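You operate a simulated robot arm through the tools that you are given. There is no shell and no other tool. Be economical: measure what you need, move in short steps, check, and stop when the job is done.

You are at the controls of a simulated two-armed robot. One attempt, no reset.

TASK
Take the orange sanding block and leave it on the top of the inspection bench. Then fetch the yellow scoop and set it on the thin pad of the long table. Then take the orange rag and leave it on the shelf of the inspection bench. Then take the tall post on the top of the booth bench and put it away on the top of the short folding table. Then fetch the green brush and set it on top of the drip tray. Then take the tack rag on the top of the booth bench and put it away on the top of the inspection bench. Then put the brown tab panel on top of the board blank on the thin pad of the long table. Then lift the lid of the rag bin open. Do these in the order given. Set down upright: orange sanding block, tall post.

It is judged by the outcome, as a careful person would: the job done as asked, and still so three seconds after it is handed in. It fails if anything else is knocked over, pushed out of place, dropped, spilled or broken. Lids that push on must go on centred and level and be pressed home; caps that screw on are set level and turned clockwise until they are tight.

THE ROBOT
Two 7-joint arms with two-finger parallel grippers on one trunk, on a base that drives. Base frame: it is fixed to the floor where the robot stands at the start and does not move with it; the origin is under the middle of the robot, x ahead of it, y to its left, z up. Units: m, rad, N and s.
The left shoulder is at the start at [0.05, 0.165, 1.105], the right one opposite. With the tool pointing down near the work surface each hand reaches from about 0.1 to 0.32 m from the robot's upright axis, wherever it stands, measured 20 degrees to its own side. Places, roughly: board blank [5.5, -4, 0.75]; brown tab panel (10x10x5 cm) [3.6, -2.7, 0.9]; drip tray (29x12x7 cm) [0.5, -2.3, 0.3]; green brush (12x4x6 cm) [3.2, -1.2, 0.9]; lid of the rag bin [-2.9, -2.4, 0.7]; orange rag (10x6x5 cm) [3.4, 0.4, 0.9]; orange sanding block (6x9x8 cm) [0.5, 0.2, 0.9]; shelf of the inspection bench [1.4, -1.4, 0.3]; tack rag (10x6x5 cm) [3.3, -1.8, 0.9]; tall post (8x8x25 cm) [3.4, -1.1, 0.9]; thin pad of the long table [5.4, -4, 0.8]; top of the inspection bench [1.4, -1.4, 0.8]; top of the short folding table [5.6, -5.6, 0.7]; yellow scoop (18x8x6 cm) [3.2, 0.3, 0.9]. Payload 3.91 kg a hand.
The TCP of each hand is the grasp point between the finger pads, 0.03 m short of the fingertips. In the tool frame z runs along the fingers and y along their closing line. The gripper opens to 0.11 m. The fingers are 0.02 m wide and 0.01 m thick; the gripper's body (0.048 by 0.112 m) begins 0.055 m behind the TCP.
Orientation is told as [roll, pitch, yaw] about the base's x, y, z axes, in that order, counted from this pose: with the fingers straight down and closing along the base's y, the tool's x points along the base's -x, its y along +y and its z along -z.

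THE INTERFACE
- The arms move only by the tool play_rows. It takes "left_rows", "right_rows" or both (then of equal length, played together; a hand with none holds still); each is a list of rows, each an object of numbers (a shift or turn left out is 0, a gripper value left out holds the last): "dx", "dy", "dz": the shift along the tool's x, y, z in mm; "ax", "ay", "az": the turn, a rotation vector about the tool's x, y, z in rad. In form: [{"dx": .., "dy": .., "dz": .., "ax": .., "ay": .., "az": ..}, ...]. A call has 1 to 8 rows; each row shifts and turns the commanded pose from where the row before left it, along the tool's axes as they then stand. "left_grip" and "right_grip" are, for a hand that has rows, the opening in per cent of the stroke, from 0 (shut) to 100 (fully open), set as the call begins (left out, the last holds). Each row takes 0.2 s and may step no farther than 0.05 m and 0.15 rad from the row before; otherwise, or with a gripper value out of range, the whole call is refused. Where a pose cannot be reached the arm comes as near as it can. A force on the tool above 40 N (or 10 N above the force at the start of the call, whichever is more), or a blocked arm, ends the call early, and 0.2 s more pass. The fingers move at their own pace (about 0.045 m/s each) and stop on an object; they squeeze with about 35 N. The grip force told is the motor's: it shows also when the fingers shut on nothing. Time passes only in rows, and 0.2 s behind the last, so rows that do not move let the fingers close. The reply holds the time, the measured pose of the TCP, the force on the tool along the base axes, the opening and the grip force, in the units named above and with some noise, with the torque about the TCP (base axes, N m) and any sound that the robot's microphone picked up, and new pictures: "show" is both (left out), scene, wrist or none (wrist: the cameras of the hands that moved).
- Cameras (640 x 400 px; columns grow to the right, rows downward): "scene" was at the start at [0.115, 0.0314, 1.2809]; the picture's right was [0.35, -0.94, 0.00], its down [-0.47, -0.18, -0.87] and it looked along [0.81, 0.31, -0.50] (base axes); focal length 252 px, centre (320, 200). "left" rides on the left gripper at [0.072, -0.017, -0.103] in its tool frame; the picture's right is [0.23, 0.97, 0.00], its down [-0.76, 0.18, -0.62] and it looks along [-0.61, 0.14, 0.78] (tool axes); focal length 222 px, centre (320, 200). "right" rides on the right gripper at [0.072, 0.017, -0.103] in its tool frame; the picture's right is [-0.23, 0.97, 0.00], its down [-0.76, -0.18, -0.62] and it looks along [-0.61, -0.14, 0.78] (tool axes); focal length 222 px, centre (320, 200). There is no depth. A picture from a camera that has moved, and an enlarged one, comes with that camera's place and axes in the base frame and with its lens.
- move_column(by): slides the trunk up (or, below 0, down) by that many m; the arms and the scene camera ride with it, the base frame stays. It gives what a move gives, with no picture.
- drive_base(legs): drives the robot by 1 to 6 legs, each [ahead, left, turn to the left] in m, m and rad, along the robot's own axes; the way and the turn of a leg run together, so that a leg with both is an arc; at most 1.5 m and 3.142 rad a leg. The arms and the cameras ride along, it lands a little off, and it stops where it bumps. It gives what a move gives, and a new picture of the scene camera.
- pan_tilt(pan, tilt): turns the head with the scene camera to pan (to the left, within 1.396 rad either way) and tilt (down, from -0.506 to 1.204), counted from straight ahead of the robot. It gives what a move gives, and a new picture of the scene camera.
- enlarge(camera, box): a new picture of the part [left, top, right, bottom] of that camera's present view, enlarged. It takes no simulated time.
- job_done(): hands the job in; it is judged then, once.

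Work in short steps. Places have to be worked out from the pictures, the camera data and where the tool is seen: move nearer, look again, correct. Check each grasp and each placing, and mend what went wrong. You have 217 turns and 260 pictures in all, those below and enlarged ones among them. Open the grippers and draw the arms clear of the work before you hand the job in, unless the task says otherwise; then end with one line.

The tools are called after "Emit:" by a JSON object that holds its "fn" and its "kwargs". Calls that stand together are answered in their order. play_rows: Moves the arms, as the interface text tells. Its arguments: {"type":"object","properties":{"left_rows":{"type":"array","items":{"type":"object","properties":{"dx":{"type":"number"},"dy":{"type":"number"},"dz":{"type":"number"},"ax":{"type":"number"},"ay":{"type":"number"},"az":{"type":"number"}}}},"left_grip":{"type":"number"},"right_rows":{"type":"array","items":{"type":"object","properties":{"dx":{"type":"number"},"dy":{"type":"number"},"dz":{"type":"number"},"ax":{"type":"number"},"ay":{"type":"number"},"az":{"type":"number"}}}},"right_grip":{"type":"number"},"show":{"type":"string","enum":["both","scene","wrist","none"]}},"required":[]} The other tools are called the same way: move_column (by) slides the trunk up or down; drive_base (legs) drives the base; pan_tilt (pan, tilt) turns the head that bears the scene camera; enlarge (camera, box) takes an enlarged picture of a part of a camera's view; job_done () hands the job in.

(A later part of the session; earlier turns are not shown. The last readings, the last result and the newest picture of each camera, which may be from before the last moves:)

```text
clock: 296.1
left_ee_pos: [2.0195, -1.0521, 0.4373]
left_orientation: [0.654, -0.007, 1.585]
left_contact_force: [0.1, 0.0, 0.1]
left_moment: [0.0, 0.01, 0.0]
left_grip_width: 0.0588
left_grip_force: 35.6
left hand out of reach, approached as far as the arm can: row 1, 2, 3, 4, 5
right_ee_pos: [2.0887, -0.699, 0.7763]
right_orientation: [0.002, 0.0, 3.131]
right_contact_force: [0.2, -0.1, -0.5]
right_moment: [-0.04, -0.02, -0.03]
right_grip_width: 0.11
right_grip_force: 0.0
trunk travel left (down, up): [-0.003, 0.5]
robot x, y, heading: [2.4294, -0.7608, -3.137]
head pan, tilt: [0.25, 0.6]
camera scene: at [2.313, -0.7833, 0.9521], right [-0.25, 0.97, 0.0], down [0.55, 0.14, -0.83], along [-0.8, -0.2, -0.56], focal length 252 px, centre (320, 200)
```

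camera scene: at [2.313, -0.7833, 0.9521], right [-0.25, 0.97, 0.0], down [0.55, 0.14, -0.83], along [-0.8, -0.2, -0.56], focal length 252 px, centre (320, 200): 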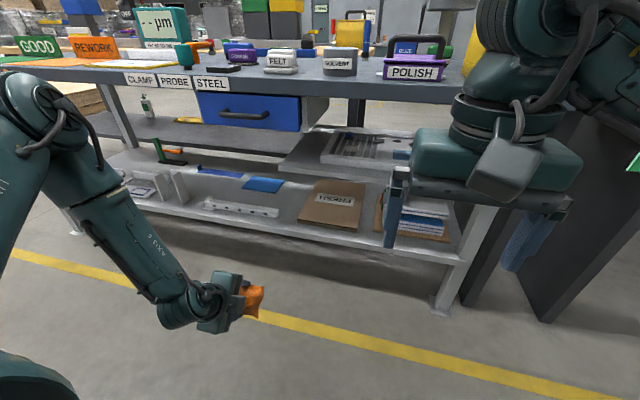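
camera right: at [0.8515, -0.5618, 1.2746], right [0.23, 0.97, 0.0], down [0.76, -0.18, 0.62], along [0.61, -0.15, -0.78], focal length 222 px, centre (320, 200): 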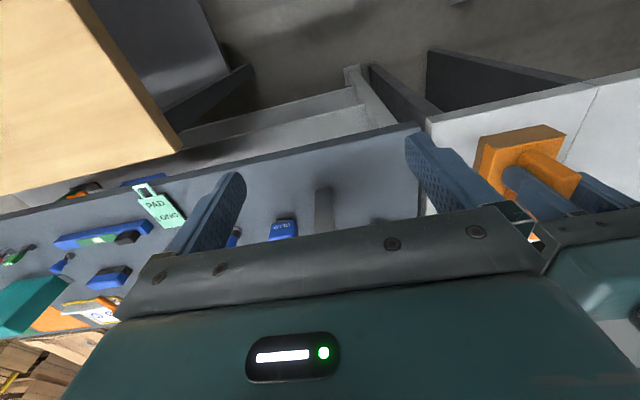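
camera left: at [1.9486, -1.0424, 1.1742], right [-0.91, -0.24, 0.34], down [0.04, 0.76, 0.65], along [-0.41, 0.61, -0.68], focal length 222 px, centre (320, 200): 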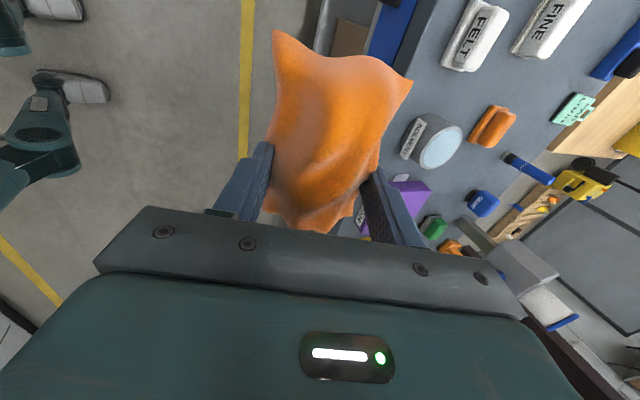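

More tilt doesn't help; closer in should. I return the left tool to vertical, bring it near, and swing the right hand out to the side so I can drive close to the bench.

Emit:
{"fn": "play_rows", "kwargs": {"left_rows": [{"ax": 0.15}, {"ax": 0.15}, {"ax": 0.15}, {"ax": 0.15}, {"ax": 0.054, "dy": -30, "dx": -30}, {"dy": -40, "dx": -30}, {"dy": -30, "dx": -30}, {"dx": -30}], "right_rows": [{"dx": 25, "dy": -45}, {"dx": 25, "dy": -45}, {"dx": 25, "dy": -45}, {"dx": 25, "dy": -45}, {"dx": 25, "dy": -45}, {"dx": 25, "dy": -45}, {"dx": 25, "dy": -30}, {}], "show": "none"}}

Emit:
{"fn": "play_rows", "kwargs": {"left_rows": [{"dz": 30}, {"dz": 30}, {"dz": 20}, {}], "show": "scene"}}

```text
refused: row 1 steps farther than a row can; nothing moved
```

```text
clock: 297.1
left_ee_pos: [1.9752, -1.0733, 0.4333]
left_orientation: [0.655, -0.006, 1.583]
left_contact_force: [0.1, -0.1, -0.3]
left_moment: [0.01, -0.02, -0.01]
left_grip_width: 0.0588
left_grip_force: 34.9
left hand out of reach, approached as far as the arm can: row 1, 2, 3
right_ee_pos: [2.089, -0.6986, 0.7757]
right_orientation: [0.0, -0.001, 3.128]
right_contact_force: [0.2, 0.1, 0.3]
right_moment: [-0.03, -0.01, -0.02]
right_grip_width: 0.11
right_grip_force: 0.1
trunk travel left (down, up): [-0.003, 0.5]
robot x, y, heading: [2.4242, -0.7635, -3.14]
head pan, tilt: [0.25, 0.6]
camera scene: at [2.3129, -0.7833, 0.9521], right [-0.25, 0.97, 0.0], down [0.55, 0.14, -0.83], along [-0.8, -0.2, -0.56], focal length 252 px, centre (320, 200)
```

scene: 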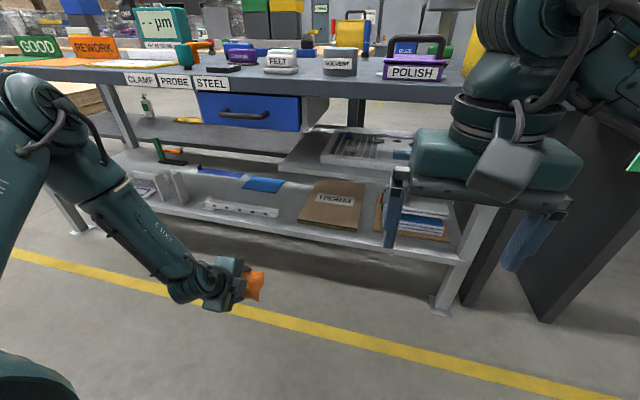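

I repeat with smaller steps.

Emit:
{"fn": "play_rows", "kwargs": {"left_rows": [{"ax": 0.15}, {"ax": 0.15}, {"ax": 0.15}, {"ax": 0.15}, {"ax": 0.054, "dy": -35, "dx": -30}, {"dy": -38, "dx": -30}, {"dy": -38, "dx": -30}, {"dy": -35, "dx": -30}], "right_rows": [{"dx": 22, "dy": -43}, {"dx": 22, "dy": -43}, {"dx": 22, "dy": -43}, {"dx": 22, "dy": -43}, {"dx": 22, "dy": -43}, {"dx": 22, "dy": -43}, {"dx": 22, "dy": -30}, {}], "show": "none"}}

Emit:
{"fn": "play_rows", "kwargs": {"left_rows": [{"dz": 30}, {"dz": 30}, {}], "show": "scene"}}

```text
clock: 298.9
left_ee_pos: [2.1214, -0.9619, 0.4481]
left_orientation: [0.004, -0.004, 1.584]
left_contact_force: [-0.4, -0.2, -0.6]
left_moment: [0.0, 0.02, 0.0]
left_grip_width: 0.0589
left_grip_force: 34.9
left hand out of reach, approached as far as the arm can: row 7, 8
right_ee_pos: [2.2238, -0.4531, 0.7721]
right_orientation: [0.004, -0.001, 3.13]
right_contact_force: [0.1, -0.1, -0.2]
right_moment: [0.02, 0.01, 0.01]
right_grip_width: 0.1099
right_grip_force: 0.0
right hand out of reach, approached as far as the arm can: row 6, 7
trunk travel left (down, up): [-0.003, 0.5]
robot x, y, heading: [2.4257, -0.7618, -3.136]
head pan, tilt: [0.25, 0.6]
```

```text
clock: 299.7
left_ee_pos: [2.1237, -0.9892, 0.4281]
left_orientation: [0.001, -0.005, 1.585]
left_contact_force: [0.7, 0.1, -0.1]
left_moment: [-0.01, 0.0, 0.01]
left_grip_width: 0.0589
left_grip_force: 35.0
left hand out of reach, approached as far as the arm can: row 1, 2
right_ee_pos: [2.2243, -0.4534, 0.7734]
right_orientation: [0.002, -0.002, 3.13]
right_contact_force: [0.2, -0.3, -1.1]
right_moment: [0.04, 0.03, 0.03]
right_grip_width: 0.1097
right_grip_force: 0.1
trunk travel left (down, up): [-0.003, 0.5]
robot x, y, heading: [2.4262, -0.7602, -3.141]
head pan, tilt: [0.25, 0.6]
camera scene: at [2.313, -0.7833, 0.9521], right [-0.25, 0.97, 0.0], down [0.55, 0.14, -0.83], along [-0.8, -0.2, -0.56], focal length 252 px, centre (320, 200)
```

scene: 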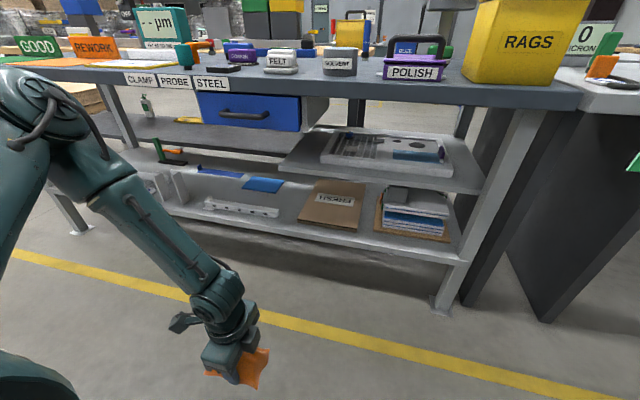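

Lower reach seems to open up further out to the left (under the elbow). I test there: move the hand left and down.

Emit:
{"fn": "play_rows", "kwargs": {"left_rows": [{"dx": 40, "dy": 20}, {"dx": 40, "dy": 20}, {"dx": 40, "dy": 20}, {"dx": 40, "dy": 20}, {"dz": 30}, {"dz": 30}, {"dz": 30}, {}], "show": "scene"}}

```text
clock: 301.5
left_ee_pos: [2.0622, -1.1666, 0.385]
left_orientation: [0.002, -0.006, 1.586]
left_contact_force: [-0.4, -0.1, -0.3]
left_moment: [0.01, 0.01, 0.0]
left_grip_width: 0.0589
left_grip_force: 35.2
left hand out of reach, approached as far as the arm can: row 6, 7
right_ee_pos: [2.2239, -0.4549, 0.7727]
right_orientation: [0.0, 0.001, 3.13]
right_contact_force: [-0.3, -0.4, 1.2]
right_moment: [0.02, 0.04, 0.0]
right_grip_width: 0.1099
right_grip_force: 0.1
trunk travel left (down, up): [-0.003, 0.5]
robot x, y, heading: [2.4248, -0.7607, -3.134]
head pan, tilt: [0.25, 0.6]
camera scene: at [2.313, -0.7833, 0.9521], right [-0.25, 0.97, 0.0], down [0.55, 0.14, -0.83], along [-0.8, -0.2, -0.56], focal length 252 px, centre (320, 200)
```

scene: 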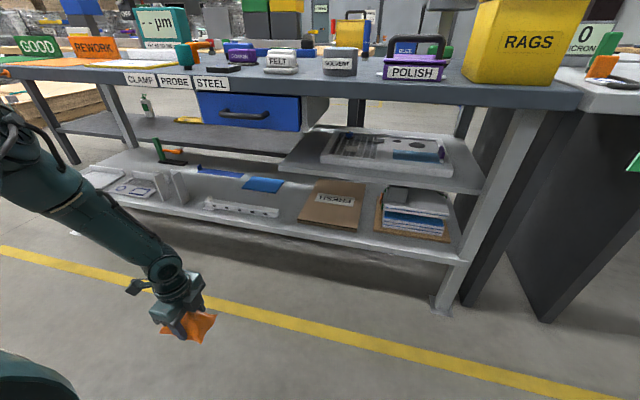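

That works (z 0.385). A little further left to gain more.

Emit:
{"fn": "play_rows", "kwargs": {"left_rows": [{"dx": 40, "dy": 10}, {"dx": 40, "dy": 10}, {"dz": 25}, {"dz": 25}, {"dz": 25}, {}], "show": "none"}}

```text
clock: 302.9
left_ee_pos: [2.0626, -1.241, 0.3842]
left_orientation: [0.002, -0.006, 1.584]
left_contact_force: [0.3, 0.5, -0.2]
left_moment: [0.0, 0.03, 0.01]
left_grip_width: 0.0589
left_grip_force: 34.8
left hand out of reach, approached as far as the arm can: row 2, 3, 4, 5
right_ee_pos: [2.2249, -0.4533, 0.7726]
right_orientation: [0.0, 0.001, 3.13]
right_contact_force: [-0.2, 0.0, -0.3]
right_moment: [0.02, 0.02, -0.01]
right_grip_width: 0.1099
right_grip_force: 0.1
trunk travel left (down, up): [-0.003, 0.5]
robot x, y, heading: [2.4243, -0.7583, -3.137]
head pan, tilt: [0.25, 0.6]
```

Now at the outer limit; I come in diagonally 80 mm and lower again.

Emit:
{"fn": "play_rows", "kwargs": {"left_rows": [{"dx": -33, "dy": -33}, {"dx": -33, "dy": -33}, {"dx": 0, "dy": -10}, {"dz": 25}, {"dz": 25}, {"dz": 25}, {}], "show": "none"}}

```text
clock: 304.5
left_ee_pos: [2.1378, -1.1759, 0.3612]
left_orientation: [0.002, -0.006, 1.586]
left_contact_force: [0.5, 0.6, -1.0]
left_moment: [0.03, 0.0, 0.0]
left_grip_width: 0.059
left_grip_force: 35.4
left hand out of reach, approached as far as the arm can: row 5, 6
right_ee_pos: [2.2239, -0.4545, 0.772]
right_orientation: [0.003, -0.001, 3.131]
right_contact_force: [0.8, 0.2, 0.2]
right_moment: [0.0, -0.02, 0.02]
right_grip_width: 0.1099
right_grip_force: 0.1
trunk travel left (down, up): [-0.003, 0.5]
robot x, y, heading: [2.4274, -0.7601, -3.144]
head pan, tilt: [0.25, 0.6]
```

z 0.361 now; I probe a bit nearer for another few centimetres.

Emit:
{"fn": "play_rows", "kwargs": {"left_rows": [{"dx": 0, "dy": -40}, {"dz": 25}, {"dz": 25}, {}], "show": "none"}}

Emit:
{"fn": "play_rows", "kwargs": {"left_rows": [{"dx": -30, "dy": 0}, {"dz": 25}, {"dz": 25}, {}], "show": "scene"}}

```text
clock: 305.5
left_ee_pos: [2.1769, -1.1761, 0.352]
left_orientation: [0.001, -0.007, 1.584]
left_contact_force: [0.4, 0.7, -1.6]
left_moment: [0.02, 0.0, 0.01]
left_grip_width: 0.0589
left_grip_force: 34.8
left hand out of reach, approached as far as the arm can: row 2, 3
right_ee_pos: [2.224, -0.4539, 0.7714]
right_orientation: [0.001, 0.001, 3.129]
right_contact_force: [0.0, 0.6, 0.1]
right_moment: [0.02, 0.03, -0.01]
right_grip_width: 0.1099
right_grip_force: 0.1
trunk travel left (down, up): [-0.003, 0.5]
robot x, y, heading: [2.4236, -0.7593, -3.139]
head pan, tilt: [0.25, 0.6]
```

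```text
clock: 306.5
left_ee_pos: [2.1838, -1.1532, 0.3603]
left_orientation: [0.002, -0.006, 1.585]
left_contact_force: [0.4, -0.2, -0.7]
left_moment: [0.04, -0.02, 0.01]
left_grip_width: 0.0589
left_grip_force: 35.4
left hand out of reach, approached as far as the arm can: row 1, 2, 3
right_ee_pos: [2.224, -0.4539, 0.7722]
right_orientation: [0.001, 0.0, 3.131]
right_contact_force: [0.0, -0.7, 0.2]
right_moment: [0.0, -0.01, -0.01]
right_grip_width: 0.1101
right_grip_force: 0.0
trunk travel left (down, up): [-0.003, 0.5]
robot x, y, heading: [2.4276, -0.7622, -3.139]
head pan, tilt: [0.25, 0.6]
camera scene: at [2.313, -0.7833, 0.9521], right [-0.25, 0.97, 0.0], down [0.55, 0.14, -0.83], along [-0.8, -0.2, -0.56], focal length 252 px, centre (320, 200)
```

scene: 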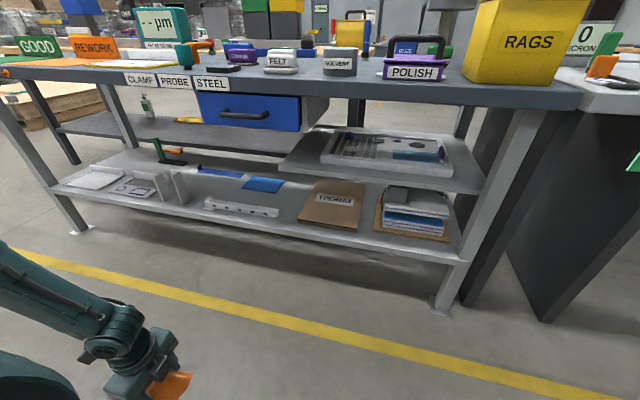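

I look at where my left elbow is, since it must clear the bench top.

Emit:
{"fn": "play_rows", "kwargs": {"left_rows": [{"dx": 25, "dy": 15}, {"dz": 10}, {}], "show": "none"}}

Emit:
{"fn": "pan_tilt", "kwargs": {"pan": 1.2, "tilt": 0.4}}

```text
clock: 307.3
left_ee_pos: [2.1709, -1.1802, 0.3513]
left_orientation: [0.002, -0.007, 1.584]
left_contact_force: [-0.2, -0.1, -0.7]
left_moment: [0.02, 0.0, 0.04]
left_grip_width: 0.0589
left_grip_force: 34.9
right_ee_pos: [2.2236, -0.4544, 0.7724]
right_orientation: [0.003, -0.001, 3.132]
right_contact_force: [-0.3, 0.8, 1.2]
right_moment: [0.03, 0.01, -0.01]
right_grip_width: 0.11
right_grip_force: 0.1
trunk travel left (down, up): [-0.003, 0.5]
robot x, y, heading: [2.4276, -0.7585, -3.138]
head pan, tilt: [0.25, 0.6]
```

```text
clock: 308.5
left_ee_pos: [2.1708, -1.1793, 0.3528]
left_orientation: [0.003, -0.006, 1.585]
left_contact_force: [-0.1, 0.2, -0.7]
left_moment: [0.0, -0.02, -0.01]
left_grip_width: 0.0589
left_grip_force: 35.4
right_ee_pos: [2.2237, -0.454, 0.7717]
right_orientation: [0.002, 0.001, 3.129]
right_contact_force: [-0.3, -0.7, -0.4]
right_moment: [-0.01, -0.01, -0.01]
right_grip_width: 0.1099
right_grip_force: 0.0
trunk travel left (down, up): [-0.003, 0.5]
robot x, y, heading: [2.4247, -0.7605, -3.138]
head pan, tilt: [1.201, 0.4]
camera scene: at [2.3651, -0.8477, 0.9703], right [-0.93, 0.36, 0.0], down [0.14, 0.36, -0.92], along [-0.33, -0.86, -0.39], focal length 252 px, centre (320, 200)
```

scene: 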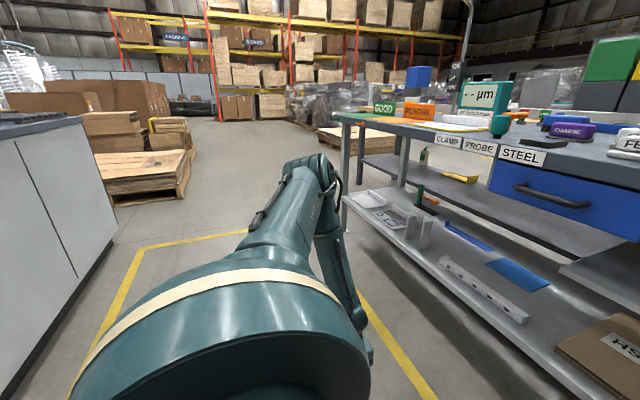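

The elbow sits right above the hand and would meet the bench top. Perhaps the 90° tool turn is what limits the arm; I go up a bit, turn the tool back, and probe how low it reaches further ahead.

Emit:
{"fn": "play_rows", "kwargs": {"left_rows": [{"dz": -40, "dy": 20}, {"dz": -40, "dy": 20}, {"dz": -20, "dy": 40}, {"dx": -40, "dy": 25}, {"dx": -40, "dy": 20}, {"dx": -40}, {"dx": -40}, {}], "show": "none"}}

Emit:
{"fn": "play_rows", "kwargs": {"left_rows": [{"az": -0.15}, {"az": -0.15}, {"az": -0.15}, {"az": -0.15}, {"az": -0.15}, {"az": -0.15}, {"az": -0.15}, {"az": -0.15}], "show": "none"}}

Emit:
{"fn": "play_rows", "kwargs": {"left_rows": [{"az": -0.15}, {"az": -0.15}, {"az": -0.07}, {"dz": 30}, {"dz": 30}, {"dz": 30}, {"dz": 30}, {}], "show": "scene"}}

```text
clock: 310.3
left_ee_pos: [2.0431, -1.0227, 0.4509]
left_orientation: [0.002, -0.005, 1.585]
left_contact_force: [-1.1, 0.5, -1.3]
left_moment: [-0.01, 0.02, -0.01]
left_grip_width: 0.0591
left_grip_force: 34.7
right_ee_pos: [2.224, -0.4535, 0.7714]
right_orientation: [0.001, 0.0, 3.13]
right_contact_force: [-0.6, 0.0, -0.1]
right_moment: [0.03, -0.03, -0.02]
right_grip_width: 0.1099
right_grip_force: 0.1
trunk travel left (down, up): [-0.003, 0.5]
robot x, y, heading: [2.4306, -0.7613, -3.138]
head pan, tilt: [1.201, 0.4]
```

```text
clock: 312.1
left_ee_pos: [2.0445, -1.0199, 0.4505]
left_orientation: [-0.005, -0.003, 2.788]
left_contact_force: [-0.2, 0.1, -0.5]
left_moment: [0.03, 0.04, -0.03]
left_grip_width: 0.059
left_grip_force: 34.9
right_ee_pos: [2.2248, -0.4539, 0.772]
right_orientation: [0.001, -0.001, 3.129]
right_contact_force: [0.6, 0.2, 0.6]
right_moment: [0.01, 0.0, -0.02]
right_grip_width: 0.11
right_grip_force: 0.1
trunk travel left (down, up): [-0.003, 0.5]
robot x, y, heading: [2.4271, -0.7623, -3.134]
head pan, tilt: [1.201, 0.4]
```

```text
clock: 313.9
left_ee_pos: [2.0622, -1.0477, 0.4063]
left_orientation: [-0.008, -0.001, -3.13]
left_contact_force: [-0.7, 0.3, -0.6]
left_moment: [-0.01, 0.03, 0.03]
left_grip_width: 0.0589
left_grip_force: 34.4
left hand out of reach, approached as far as the arm can: row 4, 5, 6, 7
right_ee_pos: [2.2239, -0.4533, 0.7708]
right_orientation: [0.002, -0.001, 3.13]
right_contact_force: [0.1, 0.7, 0.7]
right_moment: [0.0, 0.0, 0.03]
right_grip_width: 0.1099
right_grip_force: 0.1
trunk travel left (down, up): [-0.003, 0.5]
robot x, y, heading: [2.423, -0.7594, -3.14]
head pan, tilt: [1.201, 0.4]
camera scene: at [2.3652, -0.8477, 0.9703], right [-0.93, 0.36, 0.0], down [0.14, 0.36, -0.92], along [-0.33, -0.86, -0.39], focal length 252 px, centre (320, 200)
```

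scene: 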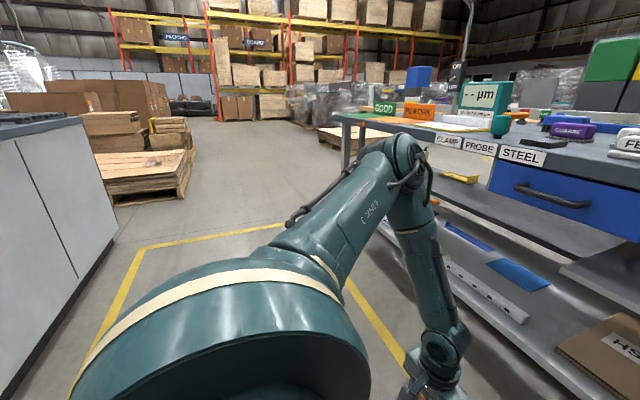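

The limit is on wrist height, not on yaw. With the tool tilted forward ~0.75 rad the rag gets ahead of the elbow and low enough. There's a 9 cm wide gap between ruler and box at y≈−1.115. I set this pose.

Emit:
{"fn": "play_rows", "kwargs": {"left_rows": [{"dz": -45}, {"dz": -45}, {"dz": -25, "dy": 40}, {"dy": 40}, {"dy": 40}, {"ay": -0.15}, {"ay": -0.15}, {"ay": -0.15}], "show": "none"}}

Emit:
{"fn": "play_rows", "kwargs": {"left_rows": [{"ay": -0.15}, {"ay": -0.15}, {}], "show": "none"}}

```text
clock: 315.7
left_ee_pos: [2.0642, -1.169, 0.5236]
left_orientation: [-0.006, -0.454, -3.129]
left_contact_force: [0.0, 1.0, -1.0]
left_moment: [-0.01, 0.0, 0.0]
left_grip_width: 0.0586
left_grip_force: 35.1
right_ee_pos: [2.2242, -0.4542, 0.7714]
right_orientation: [0.004, -0.002, 3.127]
right_contact_force: [0.3, -0.5, 0.0]
right_moment: [-0.02, -0.03, -0.02]
right_grip_width: 0.1098
right_grip_force: 0.1
trunk travel left (down, up): [-0.003, 0.5]
robot x, y, heading: [2.4258, -0.7596, -3.143]
head pan, tilt: [1.201, 0.4]
```

```text
clock: 316.5
left_ee_pos: [2.0643, -1.1689, 0.5227]
left_orientation: [-0.011, -0.752, -3.124]
left_contact_force: [-0.7, -0.5, -1.8]
left_moment: [0.01, 0.03, 0.01]
left_grip_width: 0.0588
left_grip_force: 35.9
right_ee_pos: [2.224, -0.4539, 0.7719]
right_orientation: [0.002, 0.0, 3.128]
right_contact_force: [0.0, -0.1, 0.2]
right_moment: [0.0, -0.02, 0.0]
right_grip_width: 0.1102
right_grip_force: 0.0
trunk travel left (down, up): [-0.003, 0.5]
robot x, y, heading: [2.4269, -0.7619, -3.143]
head pan, tilt: [1.201, 0.4]
```

Tilted. Now I lower along the vertical until the limit.

Emit:
{"fn": "play_rows", "kwargs": {"left_rows": [{"dz": 22, "dx": 20.5}, {"dz": 22, "dx": 20.5}, {"dz": 22, "dx": 20.5}, {"dz": 15, "dx": 14}, {}], "show": "none"}}

Emit:
{"fn": "pan_tilt", "kwargs": {"pan": 0.5, "tilt": 0.6}}

```text
clock: 317.7
left_ee_pos: [2.0645, -1.1695, 0.4117]
left_orientation: [-0.007, -0.751, -3.124]
left_contact_force: [-0.1, -0.1, -1.8]
left_moment: [0.01, -0.01, 0.02]
left_grip_width: 0.0589
left_grip_force: 35.3
right_ee_pos: [2.2248, -0.4552, 0.7716]
right_orientation: [0.002, 0.0, 3.129]
right_contact_force: [-0.5, -0.7, -0.5]
right_moment: [-0.01, -0.01, 0.04]
right_grip_width: 0.11
right_grip_force: 0.1
trunk travel left (down, up): [-0.003, 0.5]
robot x, y, heading: [2.4284, -0.763, -3.138]
head pan, tilt: [1.201, 0.4]
```

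```text
clock: 318.8
left_ee_pos: [2.0647, -1.1689, 0.4138]
left_orientation: [-0.009, -0.75, -3.123]
left_contact_force: [-0.2, 1.3, -0.8]
left_moment: [-0.01, 0.01, 0.02]
left_grip_width: 0.0588
left_grip_force: 34.7
right_ee_pos: [2.2238, -0.4531, 0.7722]
right_orientation: [0.001, 0.0, 3.128]
right_contact_force: [0.0, 0.1, -0.6]
right_moment: [-0.02, -0.03, -0.01]
right_grip_width: 0.1101
right_grip_force: 0.1
trunk travel left (down, up): [-0.003, 0.5]
robot x, y, heading: [2.4257, -0.7599, -3.143]
head pan, tilt: [0.499, 0.6]
camera scene: at [2.3211, -0.8038, 0.9521], right [-0.48, 0.88, 0.0], down [0.5, 0.27, -0.83], along [-0.72, -0.4, -0.56], focal length 252 px, centre (320, 200)
```

scene: 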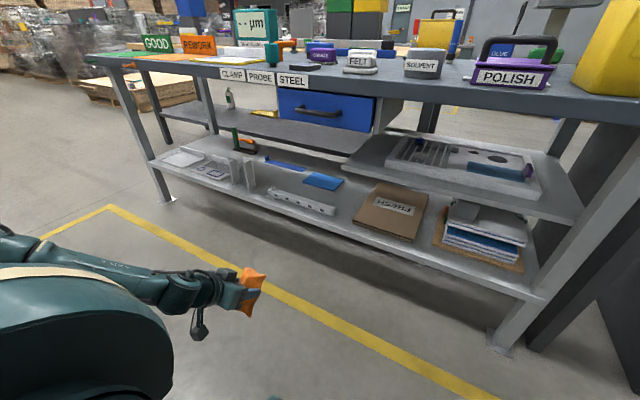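

This pose reaches z 0.41 without hitting the limit. I raise 3 cm for clearance and drive in partway.

Emit:
{"fn": "move_column", "kwargs": {"by": 0.03}}

Emit:
{"fn": "drive_base", "kwargs": {"legs": [[0.32, -0.05, 0.0]]}}

Emit:
{"fn": "pan_tilt", "kwargs": {"pan": 0.8, "tilt": 0.5}}

```text
clock: 319.6
left_ee_pos: [2.0639, -1.1679, 0.4436]
left_orientation: [-0.008, -0.75, -3.125]
left_contact_force: [-1.1, -0.1, -0.3]
left_moment: [0.03, 0.03, -0.01]
left_grip_width: 0.0587
left_grip_force: 35.2
right_ee_pos: [2.2244, -0.4536, 0.8017]
right_orientation: [0.002, 0.001, 3.129]
right_contact_force: [-0.4, 0.5, -0.8]
right_moment: [0.0, 0.01, 0.0]
right_grip_width: 0.1102
right_grip_force: 0.1
trunk travel left (down, up): [-0.033, 0.47]
robot x, y, heading: [2.429, -0.7553, -3.141]
head pan, tilt: [0.499, 0.6]
```

```text
clock: 321.7
left_ee_pos: [1.7435, -1.1206, 0.443]
left_orientation: [-0.007, -0.751, -3.124]
left_contact_force: [-0.2, -0.5, -1.5]
left_moment: [-0.02, 0.01, 0.0]
left_grip_width: 0.059
left_grip_force: 34.9
right_ee_pos: [1.9014, -0.4043, 0.8011]
right_orientation: [0.002, 0.001, 3.13]
right_contact_force: [-0.5, 1.4, -0.5]
right_moment: [0.0, 0.01, 0.0]
right_grip_width: 0.1102
right_grip_force: 0.2
trunk travel left (down, up): [-0.033, 0.47]
robot x, y, heading: [2.1033, -0.7116, -3.137]
head pan, tilt: [0.499, 0.6]
camera scene: at [1.9997, -0.755, 0.9821], right [-0.48, 0.88, 0.0], down [0.49, 0.27, -0.83], along [-0.72, -0.4, -0.56], focal length 252 px, centre (320, 200)
```

scene: 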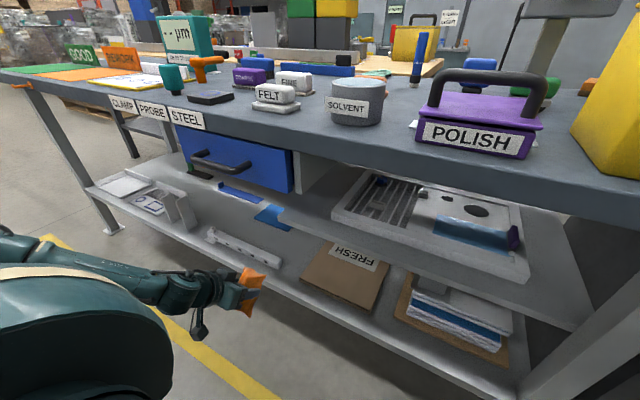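

```text
clock: 322.5
left_ee_pos: [1.7436, -1.1211, 0.4424]
left_orientation: [-0.006, -0.75, -3.121]
left_contact_force: [-0.1, 0.2, 0.3]
left_moment: [0.0, 0.0, 0.02]
left_grip_width: 0.0592
left_grip_force: 35.2
right_ee_pos: [1.9028, -0.4052, 0.8006]
right_orientation: [0.001, 0.0, 3.133]
right_contact_force: [-0.5, 0.4, 0.2]
right_moment: [0.0, 0.0, -0.01]
right_grip_width: 0.1099
right_grip_force: 0.0
trunk travel left (down, up): [-0.033, 0.47]
robot x, y, heading: [2.1076, -0.7141, -3.14]
head pan, tilt: [0.799, 0.499]
camera scene: at [2.0139, -0.7778, 0.9911], right [-0.72, 0.7, 0.0], down [0.33, 0.34, -0.88], along [-0.61, -0.63, -0.48], focal length 252 px, centre (320, 200)
```

scene: 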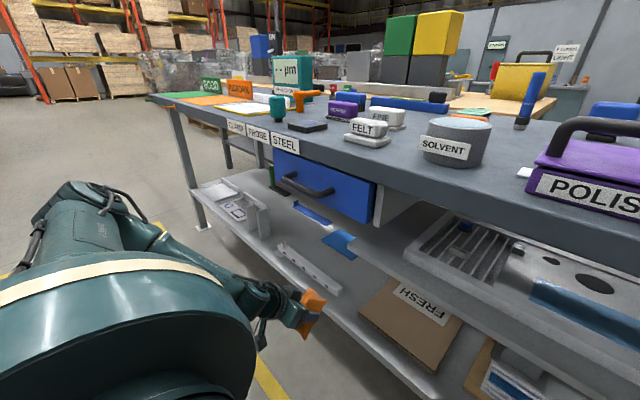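

The elbow is clear and the gap lies straight ahead. I drive in the last 11 cm and lower.

Emit:
{"fn": "drive_base", "kwargs": {"legs": [[0.125, -0.008, 0.0]]}}

Emit:
{"fn": "move_column", "kwargs": {"by": -0.033}}

Emit:
{"fn": "play_rows", "kwargs": {"left_rows": [{"dz": 7, "dx": 7}, {"dz": 7, "dx": 7}, {"dz": 7, "dx": 7}, {"dz": 7, "dx": 7}, {}], "show": "both"}}

```text
clock: 323.8
left_ee_pos: [1.62, -1.1147, 0.4436]
left_orientation: [-0.006, -0.75, -3.119]
left_contact_force: [0.0, 0.2, -1.0]
left_moment: [0.0, 0.0, -0.02]
left_grip_width: 0.0589
left_grip_force: 35.1
right_ee_pos: [1.7766, -0.3982, 0.8023]
right_orientation: [0.001, -0.002, 3.131]
right_contact_force: [-0.8, 0.0, 0.1]
right_moment: [0.03, 0.01, 0.01]
right_grip_width: 0.1101
right_grip_force: 0.1
trunk travel left (down, up): [-0.033, 0.47]
robot x, y, heading: [1.9814, -0.7041, -3.137]
head pan, tilt: [0.799, 0.499]
camera scene: at [1.8892, -0.7707, 0.9912], right [-0.72, 0.69, 0.0], down [0.33, 0.34, -0.88], along [-0.61, -0.63, -0.48], focal length 252 px, centre (320, 200)
```

scene: 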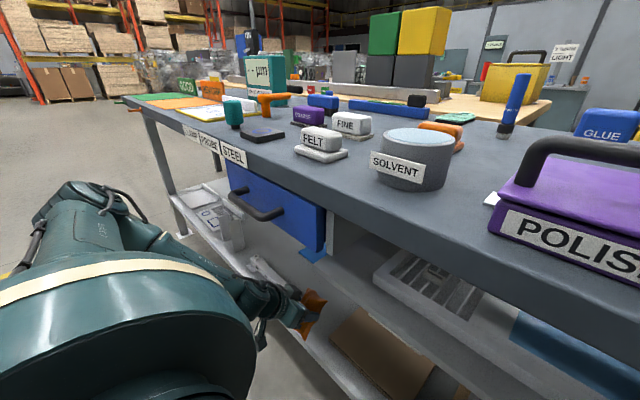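

```text
clock: 324.5
left_ee_pos: [1.6193, -1.115, 0.4094]
left_orientation: [-0.007, -0.75, -3.12]
left_contact_force: [0.0, -0.3, 0.0]
left_moment: [-0.02, 0.0, -0.01]
left_grip_width: 0.0592
left_grip_force: 34.6
right_ee_pos: [1.7778, -0.3989, 0.7697]
right_orientation: [0.002, 0.001, 3.13]
right_contact_force: [0.6, -0.4, 0.3]
right_moment: [-0.01, 0.01, -0.02]
right_grip_width: 0.11
right_grip_force: 0.0
trunk travel left (down, up): [0.0, 0.503]
robot x, y, heading: [1.9823, -0.7044, -3.141]
head pan, tilt: [0.799, 0.499]
```

```text
clock: 325.7
left_ee_pos: [1.6218, -1.1129, 0.3712]
left_orientation: [-0.006, -0.752, -3.122]
left_contact_force: [0.8, -0.6, -0.2]
left_moment: [0.0, -0.01, 0.0]
left_grip_width: 0.059
left_grip_force: 34.9
right_ee_pos: [1.7771, -0.3999, 0.7688]
right_orientation: [0.0, 0.0, 3.129]
right_contact_force: [0.2, -0.1, 0.9]
right_moment: [-0.03, -0.01, 0.01]
right_grip_width: 0.11
right_grip_force: 0.1
trunk travel left (down, up): [0.0, 0.503]
robot x, y, heading: [1.9831, -0.7048, -3.134]
head pan, tilt: [0.799, 0.499]
camera scene: at [1.8891, -0.7707, 0.9582], right [-0.72, 0.69, 0.0], down [0.33, 0.34, -0.88], along [-0.61, -0.63, -0.48], focal length 252 px, centre (320, 200)
camera left: at [1.7454, -1.0963, 0.3964], right [0.18, -0.97, -0.16], down [-0.13, -0.19, 0.97], along [-0.98, -0.16, -0.16], focal length 222 px, centre (320, 200)
```

scene: 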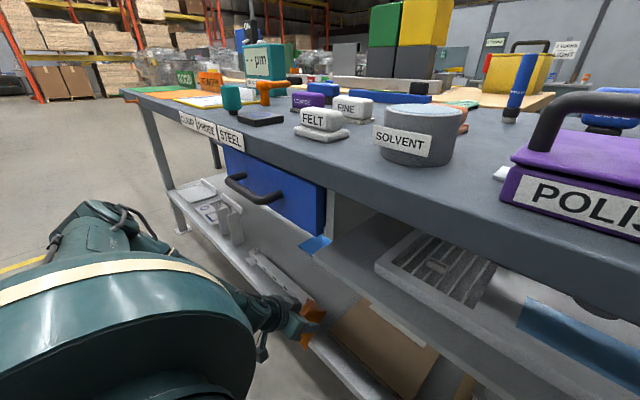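
left: 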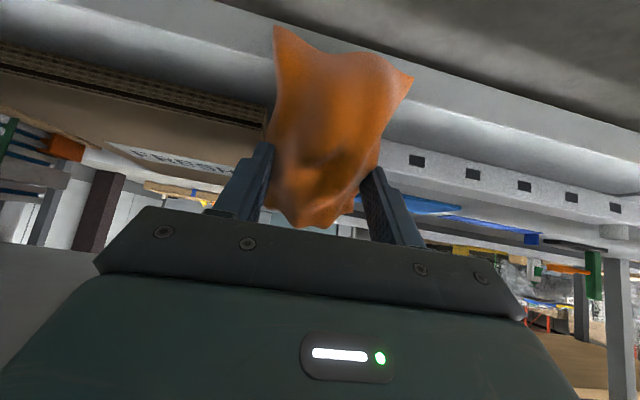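

No contact yet, and the rag's near corner may hang just outside the shelf edge. I raise 35 mm, go 35 mm further in and lower again with force guard.

Emit:
{"fn": "play_rows", "kwargs": {"left_rows": [{"dz": -25, "dx": -24}, {"dz": 24, "dx": -25.5}, {}], "show": "none"}}

Emit:
{"fn": "play_rows", "kwargs": {"left_rows": [{"dz": 7, "dx": 6}, {"dz": 6, "dx": 5}, {"dz": 5, "dx": 5}, {"dz": 5, "dx": 5}, {"dz": 5, "dx": 5}, {"dz": 5, "dx": 5}], "show": "both"}}

```text
clock: 326.5
left_ee_pos: [1.588, -1.116, 0.4046]
left_orientation: [-0.006, -0.748, -3.119]
left_contact_force: [-0.6, 0.1, -1.5]
left_moment: [0.01, -0.01, -0.03]
left_grip_width: 0.0588
left_grip_force: 34.8
right_ee_pos: [1.777, -0.3987, 0.7683]
right_orientation: [0.001, 0.0, 3.131]
right_contact_force: [-0.7, 0.3, -0.5]
right_moment: [0.02, -0.03, 0.02]
right_grip_width: 0.1101
right_grip_force: 0.0
trunk travel left (down, up): [0.0, 0.503]
robot x, y, heading: [1.9812, -0.7047, -3.136]
head pan, tilt: [0.799, 0.499]
```

```text
clock: 327.9
left_ee_pos: [1.5841, -1.1149, 0.3636]
left_orientation: [-0.005, -0.759, -3.124]
left_contact_force: [4.0, 0.9, 21.8]
left_moment: [-0.01, -0.69, 0.04]
left_grip_width: 0.0589
left_grip_force: 35.3
right_ee_pos: [1.7783, -0.3977, 0.7698]
right_orientation: [0.004, -0.002, 3.133]
right_contact_force: [0.3, -0.2, -0.3]
right_moment: [0.0, -0.02, 0.02]
right_grip_width: 0.1097
right_grip_force: 0.0
trunk travel left (down, up): [0.0, 0.503]
robot x, y, heading: [1.9794, -0.7064, -3.138]
head pan, tilt: [0.799, 0.499]
camera scene: at [1.8902, -0.7697, 0.9589], right [-0.72, 0.69, 0.0], down [0.33, 0.34, -0.88], along [-0.61, -0.63, -0.48], focal length 252 px, centre (320, 200)
camera left: at [1.7083, -1.0972, 0.3884], right [0.18, -0.97, -0.16], down [-0.12, -0.18, 0.98], along [-0.98, -0.15, -0.15], focal length 222 px, centre (320, 200)
```

scene: 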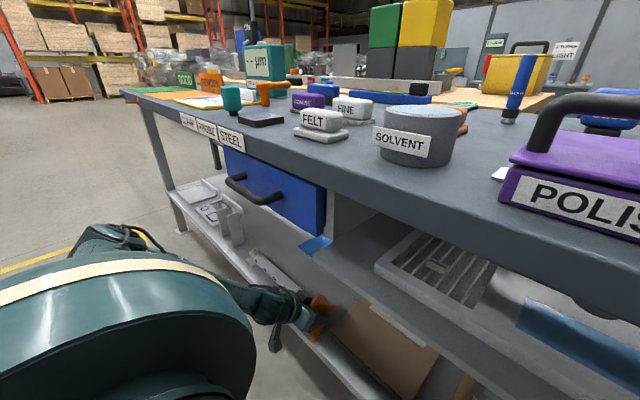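
left: 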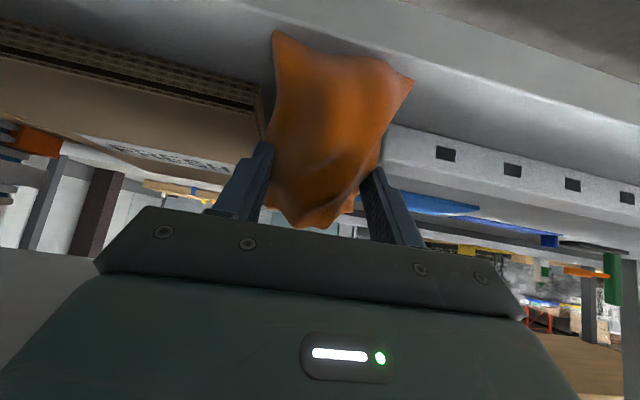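

Contact made. I open slightly (the box is close to one finger), then draw back along the tool axis.

Emit:
{"fn": "play_rows", "kwargs": {"left_rows": [{}, {}, {"dz": -15}, {"dz": -30}, {"dz": -30}, {"dz": -30}], "left_grip": 66, "show": "both"}}

```text
clock: 329.3
left_ee_pos: [1.6566, -1.1126, 0.4376]
left_orientation: [-0.009, -0.75, -3.121]
left_contact_force: [0.6, -0.6, -0.2]
left_moment: [0.0, 0.02, 0.0]
left_grip_width: 0.0726
left_grip_force: 0.2
right_ee_pos: [1.7769, -0.3984, 0.769]
right_orientation: [0.001, 0.0, 3.132]
right_contact_force: [0.3, -0.4, 0.1]
right_moment: [0.01, 0.02, 0.0]
right_grip_width: 0.11
right_grip_force: 0.0
trunk travel left (down, up): [0.0, 0.503]
robot x, y, heading: [1.9799, -0.7028, -3.135]
head pan, tilt: [0.799, 0.499]
camera scene: at [1.8891, -0.7707, 0.9581], right [-0.72, 0.69, 0.0], down [0.33, 0.34, -0.88], along [-0.61, -0.63, -0.48], focal length 252 px, centre (320, 200)
camera left: at [1.7816, -1.0951, 0.4633], right [0.18, -0.97, -0.16], down [-0.13, -0.19, 0.97], along [-0.98, -0.15, -0.16], focal length 222 px, centre (320, 200)
```

scene: 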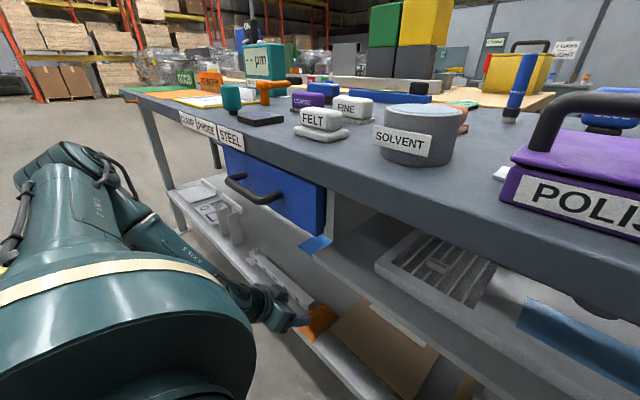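
left: 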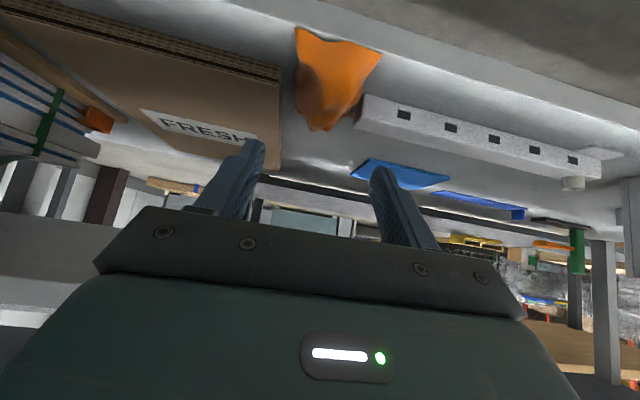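

The rag lies on the shelf in the gap. I back straight out and check.

Emit:
{"fn": "drive_base", "kwargs": {"legs": [[-0.4, 0, 0]]}}

Emit:
{"fn": "enlarge", "kwargs": {"camera": "left", "box": [160, 0, 560, 250]}}

Emit:
{"fn": "move_column", "kwargs": {"by": 0.4}}

Emit:
{"fn": "pan_tilt", "kwargs": {"pan": 0.3, "tilt": 0.7}}

```text
clock: 331.8
left_ee_pos: [2.0548, -1.1109, 0.4378]
left_orientation: [-0.009, -0.751, -3.121]
left_contact_force: [-0.1, 0.2, 0.1]
left_moment: [0.01, 0.01, 0.0]
left_grip_width: 0.0726
left_grip_force: 0.0
right_ee_pos: [2.1749, -0.3965, 0.7692]
right_orientation: [0.002, -0.001, 3.134]
right_contact_force: [0.6, 0.5, 0.2]
right_moment: [0.0, 0.0, 0.01]
right_grip_width: 0.1099
right_grip_force: 0.0
trunk travel left (down, up): [0.0, 0.503]
robot x, y, heading: [2.3808, -0.6993, -3.136]
head pan, tilt: [0.799, 0.499]
camera scene: at [2.2863, -0.7688, 0.9582], right [-0.72, 0.69, 0.0], down [0.33, 0.34, -0.88], along [-0.61, -0.63, -0.48], focal length 252 px, centre (320, 200)
```

scene: 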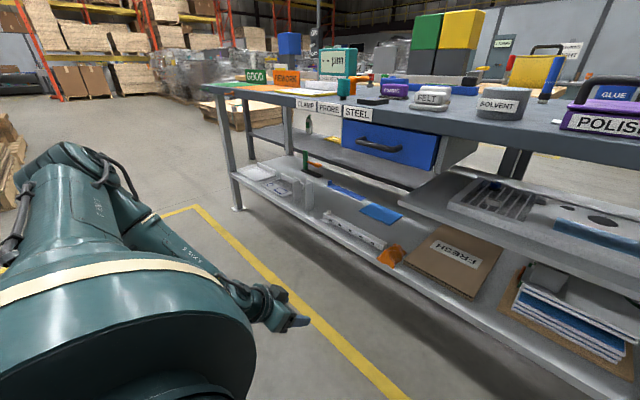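

```text
1.60 times, centred on (360, 125) of left
camera zoom: at [2.1787, -1.0936, 0.4631], right [0.18, -0.97, -0.16], down [-0.13, -0.19, 0.97], along [-0.97, -0.16, -0.16], focal length 355 px, centre (256, 320)
```

zoom: 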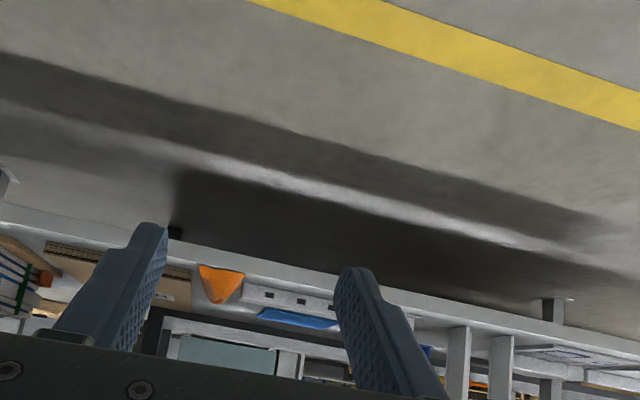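

```text
clock: 335.6
left_ee_pos: [2.055, -1.1109, 0.8368]
left_orientation: [-0.009, -0.751, -3.121]
left_contact_force: [0.5, 0.7, 0.6]
left_moment: [-0.01, 0.02, 0.03]
left_grip_width: 0.0726
left_grip_force: 0.1
right_ee_pos: [2.1745, -0.3964, 1.1689]
right_orientation: [0.001, 0.001, 3.132]
right_contact_force: [-0.4, 0.1, 0.3]
right_moment: [0.0, 0.02, -0.02]
right_grip_width: 0.11
right_grip_force: 0.1
trunk travel left (down, up): [-0.4, 0.103]
robot x, y, heading: [2.3833, -0.6997, -3.14]
head pan, tilt: [0.799, 0.499]
```

```text
clock: 336.6
left_ee_pos: [2.0536, -1.1113, 0.8372]
left_orientation: [-0.006, -0.751, -3.121]
left_contact_force: [0.6, -0.5, 0.4]
left_moment: [0.02, 0.01, 0.02]
left_grip_width: 0.0725
left_grip_force: 0.0
right_ee_pos: [2.1734, -0.3957, 1.1698]
right_orientation: [0.001, 0.001, 3.133]
right_contact_force: [-0.1, -0.5, 0.4]
right_moment: [0.0, 0.01, 0.0]
right_grip_width: 0.11
right_grip_force: 0.0
trunk travel left (down, up): [-0.4, 0.103]
robot x, y, heading: [2.3751, -0.7027, -3.136]
head pan, tilt: [0.3, 0.7]
camera scene: at [2.2684, -0.7288, 1.3405], right [-0.3, 0.95, 0.0], down [0.61, 0.19, -0.77], along [-0.73, -0.23, -0.64], focal length 252 px, centre (320, 200)
```

scene: 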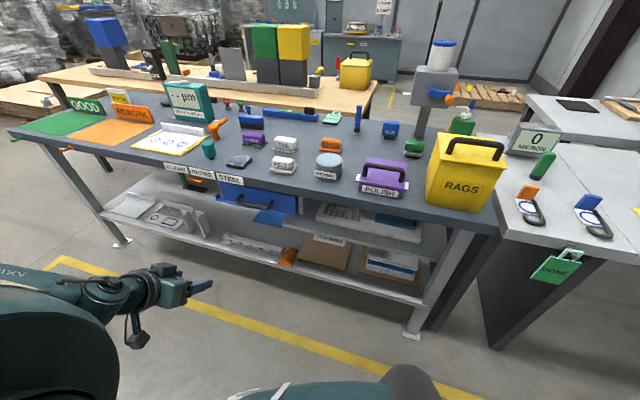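

The rag is on the shelf. Now for the tall post: I straighten the left tool, bring the arms back to a carrying posture and turn to the booth bench.

Emit:
{"fn": "play_rows", "kwargs": {"left_rows": [{"ay": 0.15}, {"ay": 0.15}, {"ay": 0.15}, {"ay": 0.15}, {"ay": 0.15}, {"dx": -30, "dy": -35}, {"dx": -30, "dy": -35}, {"dx": -30, "dy": -35}], "show": "none"}}

Emit:
{"fn": "play_rows", "kwargs": {"left_rows": [{"dx": -30, "dy": -35}, {"dy": -35, "dz": -35}, {"dy": -25, "dz": -40}, {"dz": -45}, {"dz": -45}], "right_rows": [{"dx": -30, "dy": 35}, {"dx": -30, "dy": 35}, {"dx": -30, "dy": 35}, {"dx": -30, "dy": 35}, {"dy": 30}], "left_grip": 100, "show": "none"}}

Emit:
{"fn": "drive_base", "kwargs": {"legs": [[0, 0.4, 0], [0, 0, 1.57], [0, 0, 1.57]]}}

Emit:
{"fn": "pan_tilt", "kwargs": {"pan": 0.0, "tilt": 0.55}}

```text
clock: 338.4
left_ee_pos: [1.9644, -1.0066, 0.8381]
left_orientation: [-0.004, 0.0, -3.127]
left_contact_force: [-0.2, -0.6, 0.9]
left_moment: [-0.04, 0.02, 0.01]
left_grip_width: 0.0726
left_grip_force: 0.1
right_ee_pos: [2.1728, -0.3954, 1.1689]
right_orientation: [0.002, -0.001, 3.133]
right_contact_force: [-0.8, -0.1, -0.3]
right_moment: [-0.01, -0.03, 0.01]
right_grip_width: 0.11
right_grip_force: 0.0
trunk travel left (down, up): [-0.4, 0.103]
robot x, y, heading: [2.3781, -0.702, -3.136]
head pan, tilt: [0.3, 0.7]
```

```text
clock: 339.6
left_ee_pos: [1.9346, -0.9165, 1.0076]
left_orientation: [-0.005, -0.001, -3.125]
left_contact_force: [0.0, -1.1, -0.3]
left_moment: [-0.01, -0.01, -0.04]
left_grip_width: 0.11
left_grip_force: 0.1
left hand out of reach, approached as far as the arm can: row 1
right_ee_pos: [2.0521, -0.5676, 1.1684]
right_orientation: [0.001, 0.001, 3.133]
right_contact_force: [0.0, 0.1, 0.9]
right_moment: [-0.03, 0.05, 0.0]
right_grip_width: 0.11
right_grip_force: 0.1
trunk travel left (down, up): [-0.4, 0.103]
robot x, y, heading: [2.3779, -0.7016, -3.135]
head pan, tilt: [0.3, 0.7]
```

```text
clock: 351.3
left_ee_pos: [2.8213, -0.8857, 1.0078]
left_orientation: [-0.005, -0.001, 0.025]
left_contact_force: [0.1, -0.7, 0.4]
left_moment: [0.0, 0.0, 0.01]
left_grip_width: 0.1102
left_grip_force: 0.0
right_ee_pos: [2.7067, -1.2364, 1.1683]
right_orientation: [0.003, 0.0, 0.001]
right_contact_force: [0.7, -0.3, 0.3]
right_moment: [0.01, 0.01, 0.0]
right_grip_width: 0.11
right_grip_force: 0.0
trunk travel left (down, up): [-0.4, 0.103]
robot x, y, heading: [2.3809, -1.1036, 0.013]
head pan, tilt: [0.3, 0.7]
camera scene: at [2.4911, -1.0772, 1.3405], right [0.31, -0.95, 0.0], down [-0.61, -0.2, -0.76], along [0.73, 0.24, -0.64], focal length 252 px, centre (320, 200)
```

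scene: 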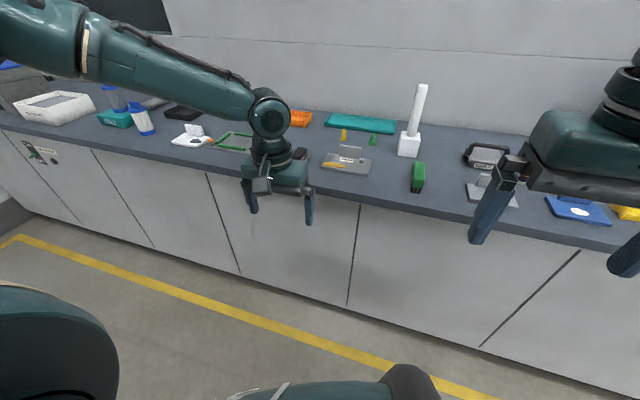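

```text
clock: 352.1
left_ee_pos: [2.8224, -0.8841, 1.0081]
left_orientation: [-0.004, -0.003, 0.026]
left_contact_force: [0.8, -0.8, 0.2]
left_moment: [-0.02, 0.01, -0.04]
left_grip_width: 0.1097
left_grip_force: 0.0
right_ee_pos: [2.7052, -1.2348, 1.169]
right_orientation: [0.001, 0.0, 0.0]
right_contact_force: [0.5, 0.7, 0.3]
right_moment: [-0.01, -0.01, 0.03]
right_grip_width: 0.11
right_grip_force: 0.0
trunk travel left (down, up): [-0.4, 0.103]
robot x, y, heading: [2.3813, -1.1063, 0.005]
head pan, tilt: [0.0, 0.55]
camera scene: at [2.5002, -1.1022, 1.3536], right [0.02, -1.0, 0.0], down [-0.52, -0.01, -0.85], along [0.85, 0.01, -0.52], focal length 252 px, centre (320, 200)
```

scene: 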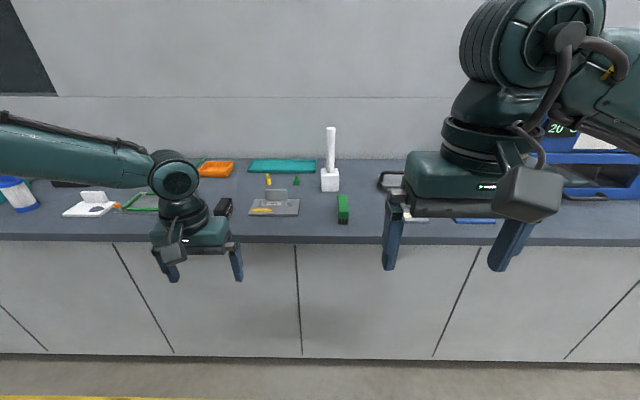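

The tall post (white base, cylinder on top) is at about (3.44, −1.135), deep on the bench. I'll grip its cylinder with the left hand tilted forward 0.8 rad for reach. First I line up.

Emit:
{"fn": "drive_base", "kwargs": {"legs": [[0.25, -0.23, 0]]}}

Emit:
{"fn": "play_rows", "kwargs": {"left_rows": [{"ay": -0.15}, {"ay": -0.15}, {"ay": -0.15}, {"ay": -0.15}, {"ay": -0.15}, {"ay": -0.05}, {}], "show": "both"}}

```text
clock: 354.8
left_ee_pos: [3.0722, -1.1131, 1.0076]
left_orientation: [-0.005, -0.002, 0.027]
left_contact_force: [-0.2, -0.1, 0.1]
left_moment: [0.0, 0.03, -0.01]
left_grip_width: 0.1099
left_grip_force: 0.0
right_ee_pos: [2.9583, -1.465, 1.169]
right_orientation: [0.001, 0.0, 0.001]
right_contact_force: [0.0, -0.7, 0.4]
right_moment: [0.0, 0.03, 0.04]
right_grip_width: 0.1098
right_grip_force: 0.0
trunk travel left (down, up): [-0.4, 0.103]
robot x, y, heading: [2.6298, -1.3312, 0.017]
head pan, tilt: [0.0, 0.55]
camera scene: at [2.7521, -1.3313, 1.3536], right [0.02, -1.0, 0.0], down [-0.52, -0.01, -0.85], along [0.85, 0.01, -0.52], focal length 252 px, centre (320, 200)
```

scene: 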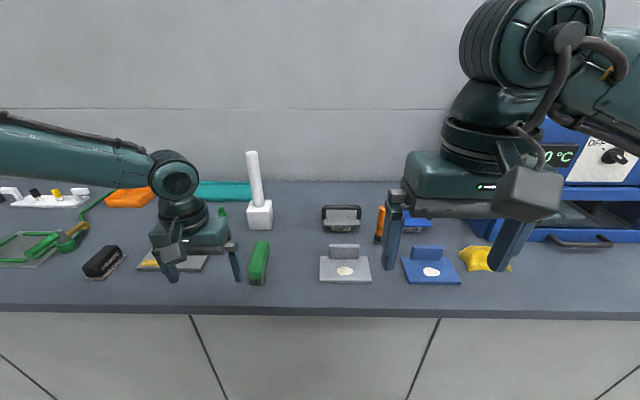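

```text
clock: 356.4
left_ee_pos: [3.0734, -1.1134, 1.0083]
left_orientation: [-0.008, -0.805, 0.033]
left_contact_force: [-0.1, -0.1, -0.4]
left_moment: [-0.02, -0.01, 0.0]
left_grip_width: 0.11
left_grip_force: 0.0
right_ee_pos: [2.9581, -1.4639, 1.1684]
right_orientation: [0.002, -0.001, 0.002]
right_contact_force: [0.3, -0.5, 0.3]
right_moment: [0.02, 0.01, 0.03]
right_grip_width: 0.1103
right_grip_force: 0.0
trunk travel left (down, up): [-0.4, 0.103]
robot x, y, heading: [2.6349, -1.3354, 0.014]
head pan, tilt: [0.0, 0.55]
camera scene: at [2.7518, -1.3311, 1.3536], right [0.02, -1.0, 0.0], down [-0.52, -0.01, -0.85], along [0.85, 0.01, -0.52], focal length 252 px, centre (320, 200)
camera left: at [2.9503, -1.1351, 1.0275], right [-0.18, 0.97, -0.17], down [0.08, 0.19, 0.98], along [0.98, 0.17, -0.11], focal length 222 px, centre (320, 200)
```

scene: 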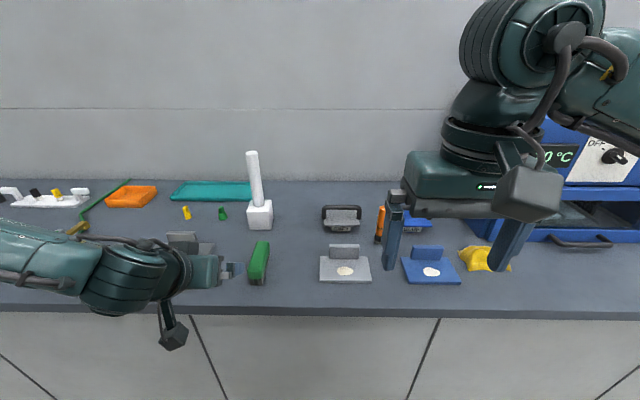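
left: 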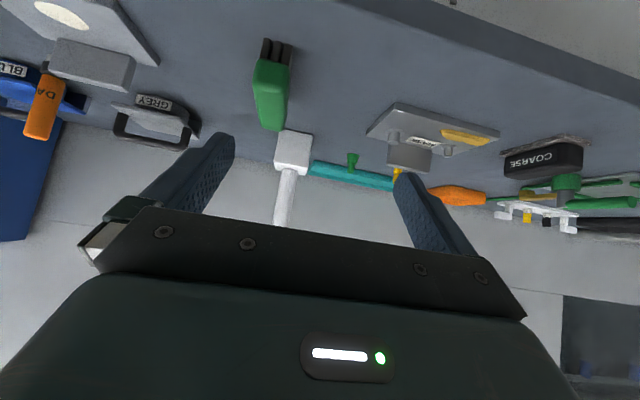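

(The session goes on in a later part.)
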